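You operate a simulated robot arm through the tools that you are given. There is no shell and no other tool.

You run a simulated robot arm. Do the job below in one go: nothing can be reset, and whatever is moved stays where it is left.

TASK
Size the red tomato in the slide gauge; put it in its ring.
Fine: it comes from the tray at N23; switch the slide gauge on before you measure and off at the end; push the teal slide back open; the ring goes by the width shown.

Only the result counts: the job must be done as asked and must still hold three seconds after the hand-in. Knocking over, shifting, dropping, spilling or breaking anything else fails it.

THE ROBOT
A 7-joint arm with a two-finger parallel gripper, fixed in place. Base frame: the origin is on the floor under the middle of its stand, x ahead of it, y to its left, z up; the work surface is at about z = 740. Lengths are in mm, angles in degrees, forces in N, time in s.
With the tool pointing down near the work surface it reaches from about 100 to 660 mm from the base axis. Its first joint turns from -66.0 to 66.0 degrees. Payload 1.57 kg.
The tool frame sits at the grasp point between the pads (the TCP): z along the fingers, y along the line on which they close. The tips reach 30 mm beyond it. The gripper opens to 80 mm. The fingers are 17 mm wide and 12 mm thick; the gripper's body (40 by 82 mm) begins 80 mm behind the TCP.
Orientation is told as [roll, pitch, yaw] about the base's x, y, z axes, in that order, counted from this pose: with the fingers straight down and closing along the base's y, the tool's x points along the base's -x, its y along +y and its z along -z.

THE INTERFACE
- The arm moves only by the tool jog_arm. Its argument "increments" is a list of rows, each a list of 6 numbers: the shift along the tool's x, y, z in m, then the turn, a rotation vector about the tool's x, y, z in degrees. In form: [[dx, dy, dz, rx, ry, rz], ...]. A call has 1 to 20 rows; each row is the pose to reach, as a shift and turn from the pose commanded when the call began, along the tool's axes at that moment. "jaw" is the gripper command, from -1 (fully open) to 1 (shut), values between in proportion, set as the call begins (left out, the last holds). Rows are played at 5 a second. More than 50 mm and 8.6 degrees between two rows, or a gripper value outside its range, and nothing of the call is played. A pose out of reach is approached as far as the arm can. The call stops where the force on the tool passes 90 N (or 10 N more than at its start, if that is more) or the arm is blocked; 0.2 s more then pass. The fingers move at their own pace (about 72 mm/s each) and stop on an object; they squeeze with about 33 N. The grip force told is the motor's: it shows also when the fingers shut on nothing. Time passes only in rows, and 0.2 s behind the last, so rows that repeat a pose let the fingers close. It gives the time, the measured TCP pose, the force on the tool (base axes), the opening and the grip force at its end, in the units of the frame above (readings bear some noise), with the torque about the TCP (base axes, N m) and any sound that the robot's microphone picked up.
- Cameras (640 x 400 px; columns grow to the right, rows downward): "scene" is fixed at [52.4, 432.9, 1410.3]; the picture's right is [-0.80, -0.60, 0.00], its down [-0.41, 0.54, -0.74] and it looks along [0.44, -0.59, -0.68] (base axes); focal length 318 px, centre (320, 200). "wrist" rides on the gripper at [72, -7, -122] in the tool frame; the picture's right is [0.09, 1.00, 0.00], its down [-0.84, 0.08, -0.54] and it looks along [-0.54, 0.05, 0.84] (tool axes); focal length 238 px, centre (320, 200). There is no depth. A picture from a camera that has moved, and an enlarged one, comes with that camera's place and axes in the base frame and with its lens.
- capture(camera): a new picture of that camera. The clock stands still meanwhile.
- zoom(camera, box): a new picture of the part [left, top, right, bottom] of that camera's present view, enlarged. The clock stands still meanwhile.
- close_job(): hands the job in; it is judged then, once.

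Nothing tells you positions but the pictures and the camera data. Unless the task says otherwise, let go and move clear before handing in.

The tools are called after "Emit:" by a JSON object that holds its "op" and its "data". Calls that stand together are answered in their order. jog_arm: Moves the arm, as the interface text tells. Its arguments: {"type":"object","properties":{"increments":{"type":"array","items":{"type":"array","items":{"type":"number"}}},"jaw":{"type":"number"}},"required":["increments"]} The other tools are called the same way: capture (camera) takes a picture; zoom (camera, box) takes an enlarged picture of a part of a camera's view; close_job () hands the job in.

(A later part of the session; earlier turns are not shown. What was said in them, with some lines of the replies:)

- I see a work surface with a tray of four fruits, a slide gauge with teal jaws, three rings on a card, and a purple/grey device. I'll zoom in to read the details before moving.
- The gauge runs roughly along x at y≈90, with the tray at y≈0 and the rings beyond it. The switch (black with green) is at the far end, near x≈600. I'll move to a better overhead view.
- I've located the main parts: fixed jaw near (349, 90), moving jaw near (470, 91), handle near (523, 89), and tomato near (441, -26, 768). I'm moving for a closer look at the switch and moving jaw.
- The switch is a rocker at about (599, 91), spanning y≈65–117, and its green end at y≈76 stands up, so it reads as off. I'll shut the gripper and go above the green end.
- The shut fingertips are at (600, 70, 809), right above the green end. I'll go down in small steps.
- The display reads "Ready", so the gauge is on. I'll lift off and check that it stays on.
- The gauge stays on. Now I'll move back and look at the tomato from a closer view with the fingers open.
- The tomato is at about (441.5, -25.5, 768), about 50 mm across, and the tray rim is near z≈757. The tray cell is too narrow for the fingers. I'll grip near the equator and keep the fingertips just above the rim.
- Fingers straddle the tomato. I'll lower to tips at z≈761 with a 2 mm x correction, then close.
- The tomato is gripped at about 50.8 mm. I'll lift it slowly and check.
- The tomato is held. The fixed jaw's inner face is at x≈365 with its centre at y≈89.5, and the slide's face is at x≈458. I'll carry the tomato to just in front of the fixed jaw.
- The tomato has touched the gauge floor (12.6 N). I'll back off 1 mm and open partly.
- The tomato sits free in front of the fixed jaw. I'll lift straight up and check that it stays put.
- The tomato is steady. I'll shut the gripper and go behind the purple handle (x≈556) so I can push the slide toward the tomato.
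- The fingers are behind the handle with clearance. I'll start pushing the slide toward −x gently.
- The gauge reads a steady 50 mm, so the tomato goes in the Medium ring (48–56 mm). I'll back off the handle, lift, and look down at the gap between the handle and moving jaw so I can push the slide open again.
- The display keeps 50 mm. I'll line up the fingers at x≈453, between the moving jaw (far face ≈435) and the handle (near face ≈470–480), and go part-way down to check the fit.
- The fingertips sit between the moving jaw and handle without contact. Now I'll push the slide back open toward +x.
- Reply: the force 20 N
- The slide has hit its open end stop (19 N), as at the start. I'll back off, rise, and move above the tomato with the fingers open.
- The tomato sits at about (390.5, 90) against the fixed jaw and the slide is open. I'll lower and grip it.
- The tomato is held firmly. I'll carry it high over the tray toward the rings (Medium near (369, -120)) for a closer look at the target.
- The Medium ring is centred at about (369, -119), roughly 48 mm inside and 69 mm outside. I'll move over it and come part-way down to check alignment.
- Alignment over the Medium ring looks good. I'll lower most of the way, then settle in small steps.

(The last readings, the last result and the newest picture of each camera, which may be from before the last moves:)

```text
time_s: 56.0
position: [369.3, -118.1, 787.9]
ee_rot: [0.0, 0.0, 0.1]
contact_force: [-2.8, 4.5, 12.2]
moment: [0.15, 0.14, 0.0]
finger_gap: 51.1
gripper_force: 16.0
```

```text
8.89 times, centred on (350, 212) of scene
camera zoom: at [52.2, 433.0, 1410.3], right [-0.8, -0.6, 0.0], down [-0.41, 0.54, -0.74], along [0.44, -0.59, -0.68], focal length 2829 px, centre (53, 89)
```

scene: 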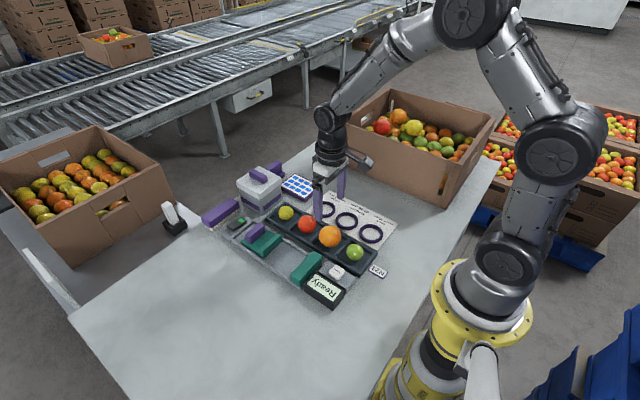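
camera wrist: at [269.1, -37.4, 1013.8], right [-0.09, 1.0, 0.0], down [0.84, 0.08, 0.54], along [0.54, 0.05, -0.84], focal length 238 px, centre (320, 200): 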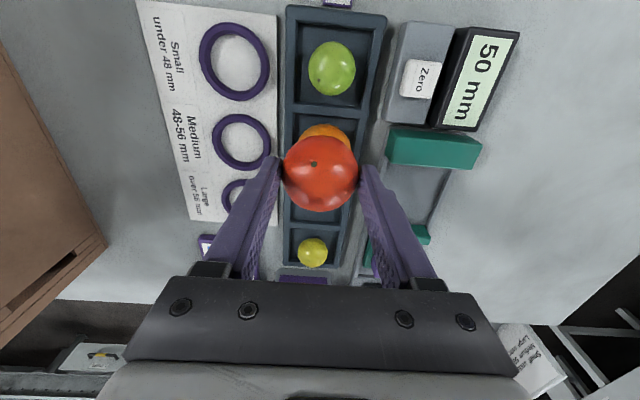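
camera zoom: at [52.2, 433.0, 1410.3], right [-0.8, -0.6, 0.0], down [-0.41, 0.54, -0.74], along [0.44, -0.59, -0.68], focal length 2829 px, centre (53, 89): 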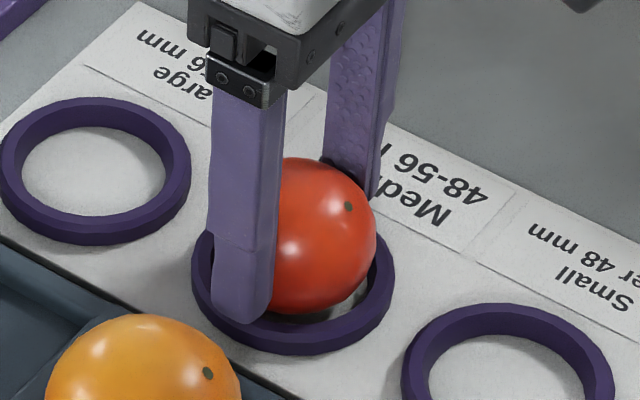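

The tomato has touched down inside the ring (12 N). I'll ease off 1 mm and open partly.

Emit:
{"op": "jog_arm", "data": {"increments": [[0, 0, -0.001, 0, 0, 0], [0, 0, -0.001, 0, 0, 0]]}}

Emit:
{"op": "jog_arm", "data": {"increments": [[0, 0, 0, 0, 0, 0], [0, 0, 0, 0, 0, 0], [0, 0, 0, 0, 0, 0]], "jaw": -0.5}}

Emit:
{"op": "zoom", "data": {"camera": "scene", "box": [325, 190, 375, 235]}}

Emit:
{"op": "zoom", "data": {"camera": "wrist", "box": [220, 60, 420, 260]}}

```text
time_s: 56.6
position: [370.0, -118.2, 787.6]
ee_rot: [0.0, 0.0, 0.0]
contact_force: [0.6, 1.7, 2.4]
moment: [0.04, 0.03, -0.04]
finger_gap: 50.9
gripper_force: 15.8
```

```text
time_s: 57.4
position: [369.0, -119.2, 787.6]
ee_rot: [0.0, 0.0, 0.0]
contact_force: [-0.2, -0.6, 0.8]
moment: [-0.02, 0.01, 0.02]
finger_gap: 60.0
gripper_force: 0.0
```

```text
8.89 times, centred on (350, 212) of scene
camera zoom: at [52.4, 432.9, 1410.3], right [-0.8, -0.6, 0.0], down [-0.41, 0.54, -0.74], along [0.44, -0.59, -0.68], focal length 2829 px, centre (53, 89)
```

zoom: 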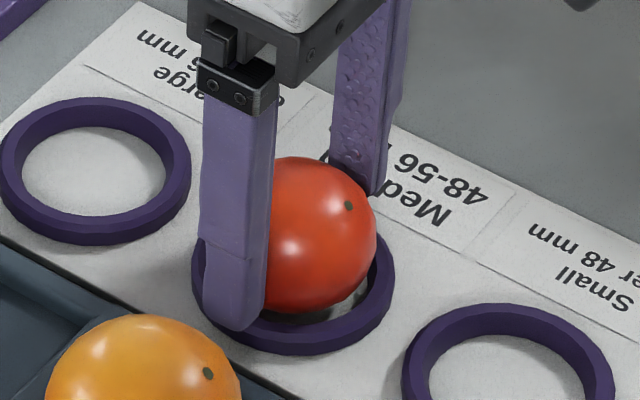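

```text
2.00 times, centred on (320, 160) of wrist
camera zoom: at [299.4, -124.9, 910.4], right [-0.09, 1.0, 0.0], down [0.84, 0.08, 0.54], along [0.54, 0.05, -0.84], focal length 477 px, centre (320, 280)
```

zoom: 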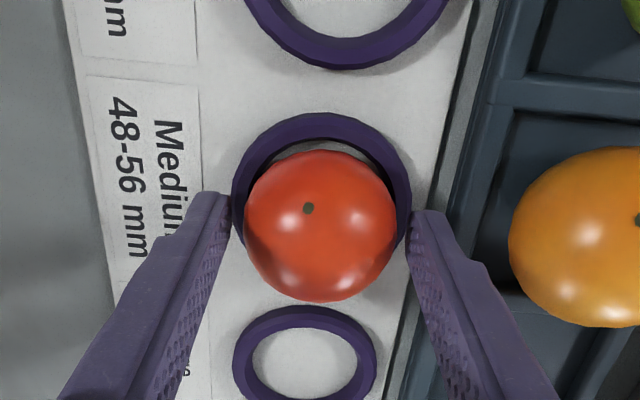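

The tomato is released in the Medium ring. I'll lift straight up and confirm.

Emit:
{"op": "jog_arm", "data": {"increments": [[0, 0, -0.008, 0, 0, 0], [0, 0, -0.02, 0, 0, 0], [0, 0, -0.04, 0, 0, 0], [0, 0, -0.065, 0, 0, 0], [0, 0, -0.095, 0, 0, 0], [0, 0, -0.112, 0, 0, 0], [0, 0, -0.112, 0, 0, 0]]}}

Emit:
{"op": "capture", "data": {"camera": "wrist"}}

Emit:
{"op": "zoom", "data": {"camera": "scene", "box": [290, 170, 410, 260]}}

```text
time_s: 59.0
position: [367.4, -118.0, 900.7]
ee_rot: [-0.1, 0.0, 0.0]
contact_force: [-0.4, -0.4, -0.8]
moment: [0.0, -0.01, -0.01]
finger_gap: 60.2
gripper_force: 0.1
```

```text
taken
camera wrist: at [297.7, -125.1, 1023.0], right [-0.09, 1.0, 0.0], down [0.84, 0.08, 0.54], along [0.54, 0.05, -0.84], focal length 238 px, centre (320, 200)
```

wrist: 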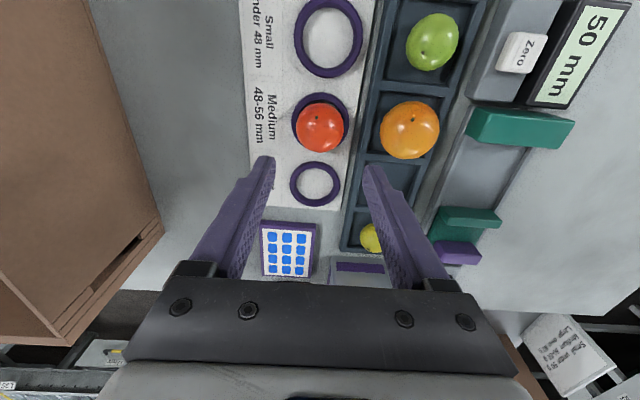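

```text
4.44 times, centred on (350, 215) of scene
camera zoom: at [52.4, 432.9, 1410.3], right [-0.8, -0.6, 0.0], down [-0.41, 0.54, -0.74], along [0.44, -0.59, -0.68], focal length 1414 px, centre (187, 133)
```

zoom: 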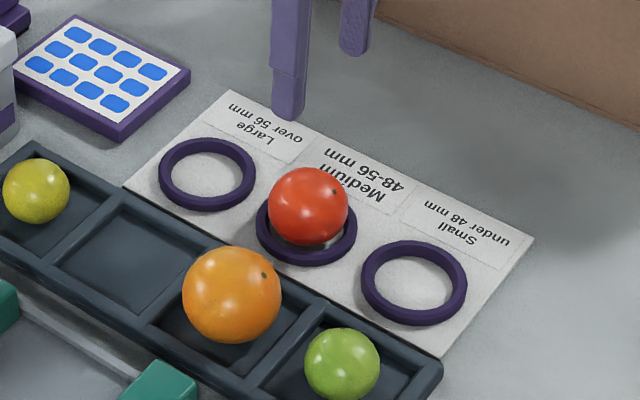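

The tomato rests in the Medium ring. Now I'll shut the gripper and go to the non-green end of the rocker (≈(600, 109)) to switch the gauge off.

Emit:
{"op": "jog_arm", "data": {"increments": [[-0.026, 0.025, 0, 0, 0, 0], [-0.052, 0.05, 0, 0, 0, 0], [-0.078, 0.076, 0, 0, 0, 0], [-0.104, 0.102, 0, 0, 0, 0], [-0.13, 0.128, 0, 0, 0, 0], [-0.156, 0.154, 0, 0, 0, 0], [-0.182, 0.18, 0, 0, 0, 0], [-0.208, 0.206, 0, 0, 0, 0], [-0.2297, 0.2275, 0.01, 0, 0, 0], [-0.2297, 0.2275, 0.04, 0, 0, 0], [-0.2297, 0.2275, 0.07, 0, 0, 0], [-0.2297, 0.2275, 0.07, 0, 0, 0]], "jaw": 1}}

Emit:
{"op": "capture", "data": {"camera": "wrist"}}

Emit:
{"op": "zoom", "data": {"camera": "scene", "box": [200, 180, 280, 240]}}

```text
time_s: 61.6
position: [599.7, 108.0, 829.6]
ee_rot: [0.0, 0.0, 0.0]
contact_force: [-0.7, -0.5, 0.2]
moment: [0.0, 0.03, 0.0]
finger_gap: 0.1
gripper_force: 20.9
```

```text
taken
camera wrist: at [528.2, 101.6, 951.4], right [-0.09, 1.0, 0.0], down [0.84, 0.08, 0.54], along [0.54, 0.05, -0.84], focal length 238 px, centre (320, 200)
```

wrist: 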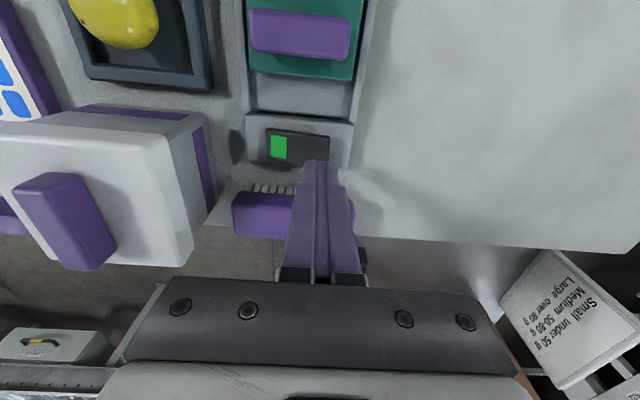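

```text
6.67 times, centred on (240, 210) of scene
camera zoom: at [52.4, 432.9, 1410.3], right [-0.8, -0.6, 0.0], down [-0.41, 0.54, -0.74], along [0.44, -0.59, -0.68], focal length 2122 px, centre (853, 133)
```

zoom: 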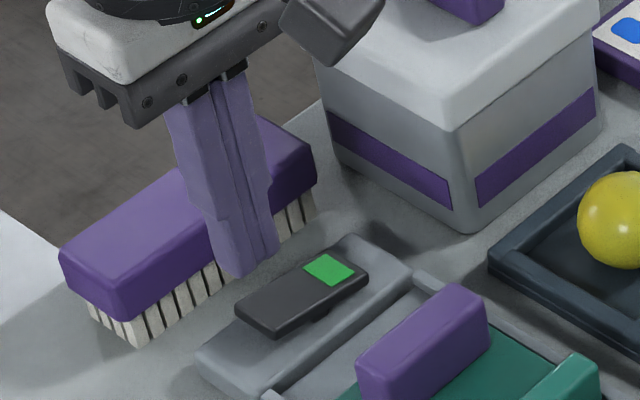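

Emit:
{"op": "jog_arm", "data": {"increments": [[0.001, 0.001, 0.01, 0, 0, 0], [0.001, 0.001, 0.02, 0, 0, 0], [0.001, 0.001, 0.024, 0, 0, 0], [0.001, 0.001, 0.026, 0, 0, 0], [0.001, 0.001, 0.028, 0, 0, 0]]}}

Emit:
{"op": "zoom", "data": {"camera": "scene", "box": [210, 195, 270, 240]}}

```text
time_s: 62.8
position: [600.1, 109.5, 802.4]
ee_rot: [0.0, 0.0, -0.1]
contact_force: [0.3, 0.1, -0.4]
moment: [0.0, 0.01, 0.0]
finger_gap: 0.0
gripper_force: 20.5
```

```text
8.89 times, centred on (240, 218) of scene
camera zoom: at [52.4, 432.9, 1410.3], right [-0.8, -0.6, 0.0], down [-0.41, 0.54, -0.74], along [0.44, -0.59, -0.68], focal length 2829 px, centre (1031, 44)
```

zoom: 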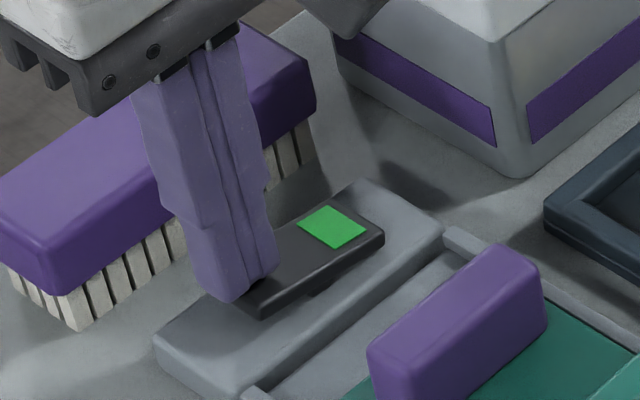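

Emit:
{"op": "jog_arm", "data": {"increments": [[0, 0, 0.002, 0, 0, 0], [0, 0, 0.004, 0, 0, 0], [0, 0, 0.005, 0, 0, 0], [0, 0, 0.0055, 0, 0, 0]]}}

Emit:
{"op": "zoom", "data": {"camera": "scene", "box": [210, 195, 270, 240]}}

Emit:
{"op": "zoom", "data": {"camera": "scene", "box": [280, 240, 380, 310]}}

```text
time_s: 63.8
position: [598.2, 109.5, 797.0]
ee_rot: [0.0, 0.1, 0.0]
contact_force: [0.1, -0.2, 0.4]
moment: [-0.04, 0.01, 0.0]
finger_gap: 0.3
gripper_force: 21.3
```

```text
8.89 times, centred on (240, 218) of scene
camera zoom: at [52.4, 432.9, 1410.3], right [-0.8, -0.6, 0.0], down [-0.41, 0.54, -0.74], along [0.44, -0.59, -0.68], focal length 2829 px, centre (1031, 44)
```

zoom: 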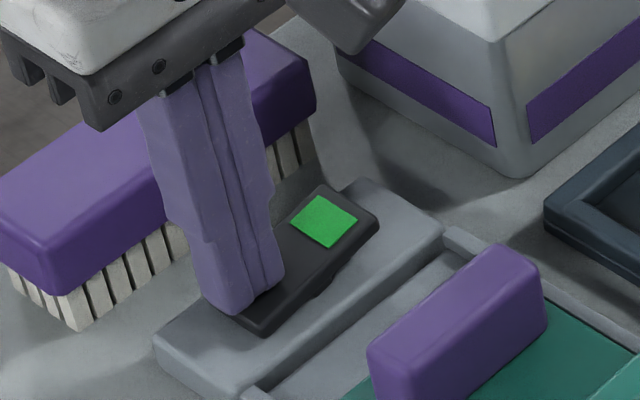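

```text
5.71 times, centred on (330, 275) of scene
camera zoom: at [52.4, 432.9, 1410.3], right [-0.8, -0.6, 0.0], down [-0.41, 0.54, -0.74], along [0.44, -0.59, -0.68], focal length 1819 px, centre (263, -229)
```

zoom: 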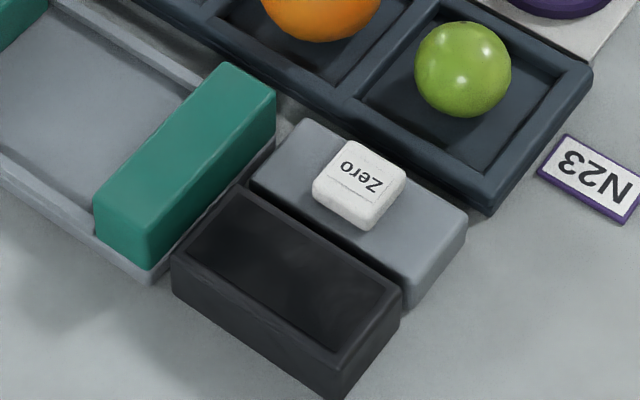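

The display has gone dark, so the gauge is off. I'll lift clear and do a final check of everything.

Emit:
{"op": "jog_arm", "data": {"increments": [[0, 0, -0.01, 0, 0, 0], [0, 0, -0.03, 0, 0, 0], [0, 0, -0.06, 0, 0, 0], [0, 0, -0.095, 0, 0, 0], [0.03, 0.02, -0.13, 0, 0, 0], [0.06, 0.04, -0.15, 0, 0, 0], [0.06, 0.04, -0.15, 0, 0, 0]]}}

Emit:
{"op": "zoom", "data": {"camera": "scene", "box": [200, 160, 400, 310]}}

Emit:
{"op": "zoom", "data": {"camera": "scene", "box": [200, 195, 300, 265]}}

Emit:
{"op": "zoom", "data": {"camera": "scene", "box": [280, 180, 400, 310]}}

```text
refused: row 5 steps farther than a row can; nothing moved
```

```text
2.67 times, centred on (300, 235) of scene
camera zoom: at [52.4, 432.9, 1410.3], right [-0.8, -0.6, 0.0], down [-0.41, 0.54, -0.74], along [0.44, -0.59, -0.68], focal length 849 px, centre (373, 107)
```

zoom: 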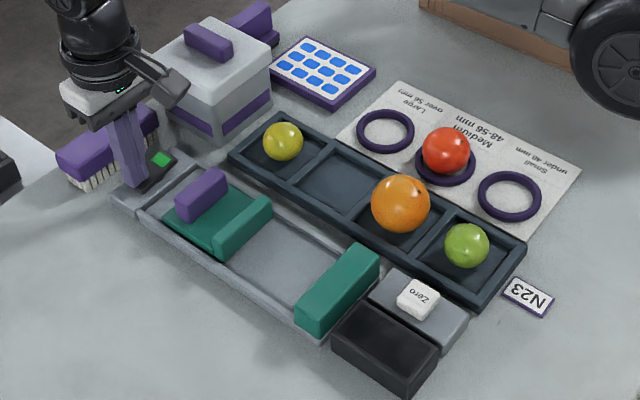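

```text
5.71 times, centred on (250, 230) of scene
camera zoom: at [52.4, 432.9, 1410.3], right [-0.8, -0.6, 0.0], down [-0.41, 0.54, -0.74], along [0.44, -0.59, -0.68], focal length 1819 px, centre (720, 29)
```

zoom: 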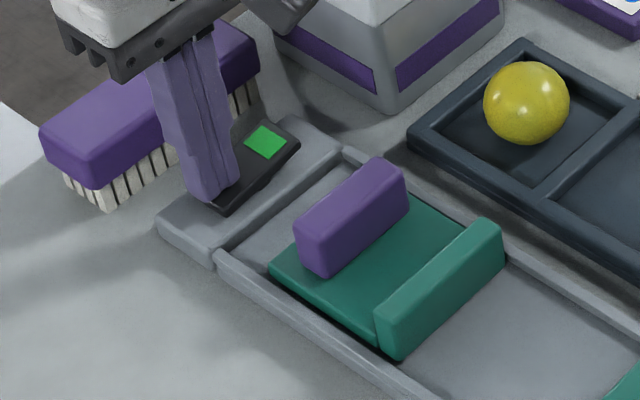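

```text
3.08 times, centred on (340, 245) of scene
camera zoom: at [52.4, 432.9, 1410.3], right [-0.8, -0.6, 0.0], down [-0.41, 0.54, -0.74], along [0.44, -0.59, -0.68], focal length 979 px, centre (258, 62)
```

zoom: 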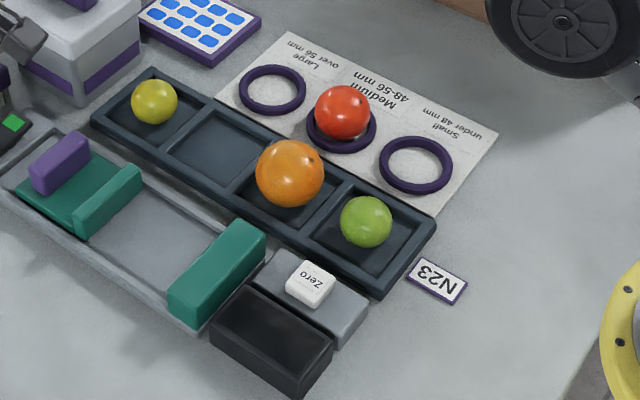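

The row step was too long, so the arm hasn't moved. I'll lift off again in smaller steps.

Emit:
{"op": "jog_arm", "data": {"increments": [[0, 0, -0.01, 0, 0, 0], [0, 0, -0.03, 0, 0, 0], [0, 0, -0.06, 0, 0, 0], [0, 0, -0.09, 0, 0, 0], [0.02, 0.01, -0.115, 0, 0, 0], [0.04, 0.025, -0.14, 0, 0, 0], [0.05, 0.035, -0.15, 0, 0, 0], [0.05, 0.035, -0.15, 0, 0, 0], [0.05, 0.035, -0.15, 0, 0, 0]]}}

Emit:
{"op": "zoom", "data": {"camera": "scene", "box": [200, 160, 400, 310]}}

Emit:
{"op": "zoom", "data": {"camera": "scene", "box": [200, 195, 300, 265]}}

Emit:
{"op": "zoom", "data": {"camera": "scene", "box": [320, 180, 390, 240]}}

```text
time_s: 65.8
position: [547.5, 144.7, 945.5]
ee_rot: [0.1, 0.1, 0.0]
contact_force: [-0.9, 0.2, -0.4]
moment: [0.0, 0.0, 0.04]
finger_gap: 0.3
gripper_force: 21.4
```

```text
2.67 times, centred on (300, 235) of scene
camera zoom: at [52.4, 432.9, 1410.3], right [-0.8, -0.6, 0.0], down [-0.41, 0.54, -0.74], along [0.44, -0.59, -0.68], focal length 849 px, centre (373, 107)
```

zoom: 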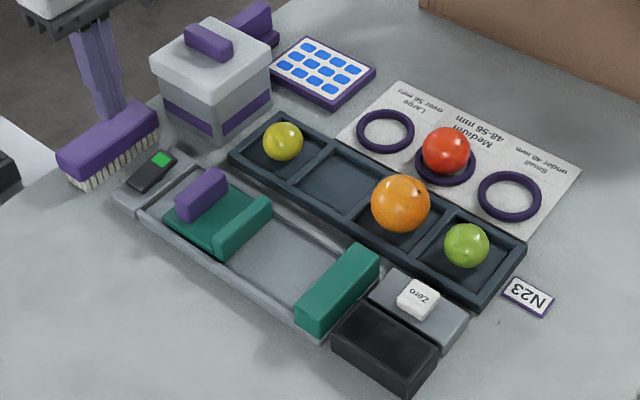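

```text
5.71 times, centred on (250, 230) of scene
camera zoom: at [52.4, 432.9, 1410.3], right [-0.8, -0.6, 0.0], down [-0.41, 0.54, -0.74], along [0.44, -0.59, -0.68], focal length 1819 px, centre (720, 29)
```

zoom: 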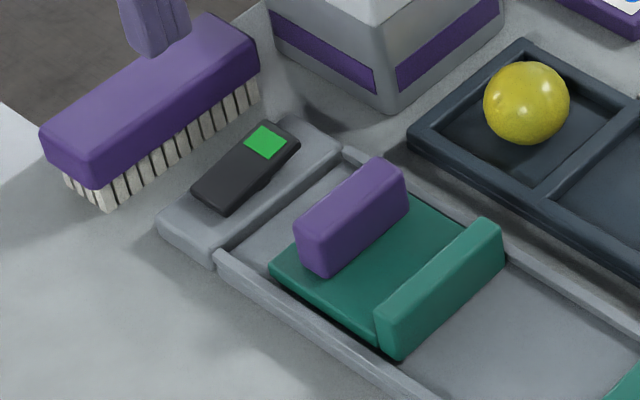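

```text
6.67 times, centred on (355, 210) of scene
camera zoom: at [52.4, 432.9, 1410.3], right [-0.8, -0.6, 0.0], down [-0.41, 0.54, -0.74], along [0.44, -0.59, -0.68], focal length 2122 px, centre (87, 133)
```

zoom: 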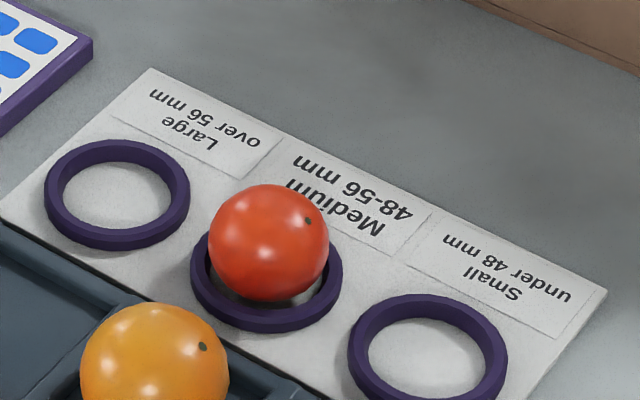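

The gauge is off, the slide is fully open, the tomato sits in the Medium ring, and the arm is clear. Nothing else looks moved, so I'm handing in the job.

Emit:
{"op": "close_job", "data": {}}

```text
The job is handed in.
```

The red tomato from the tray at N23 measured 50 mm in the slide gauge, so I put it in the Medium ring (48–56 mm).

I switched the gauge on before measuring and switched it off afterwards; its display is dark. The teal slide is pushed back open to its end stop.

In the last pictures nothing else looked moved, and the arm was clear when I handed the job in.
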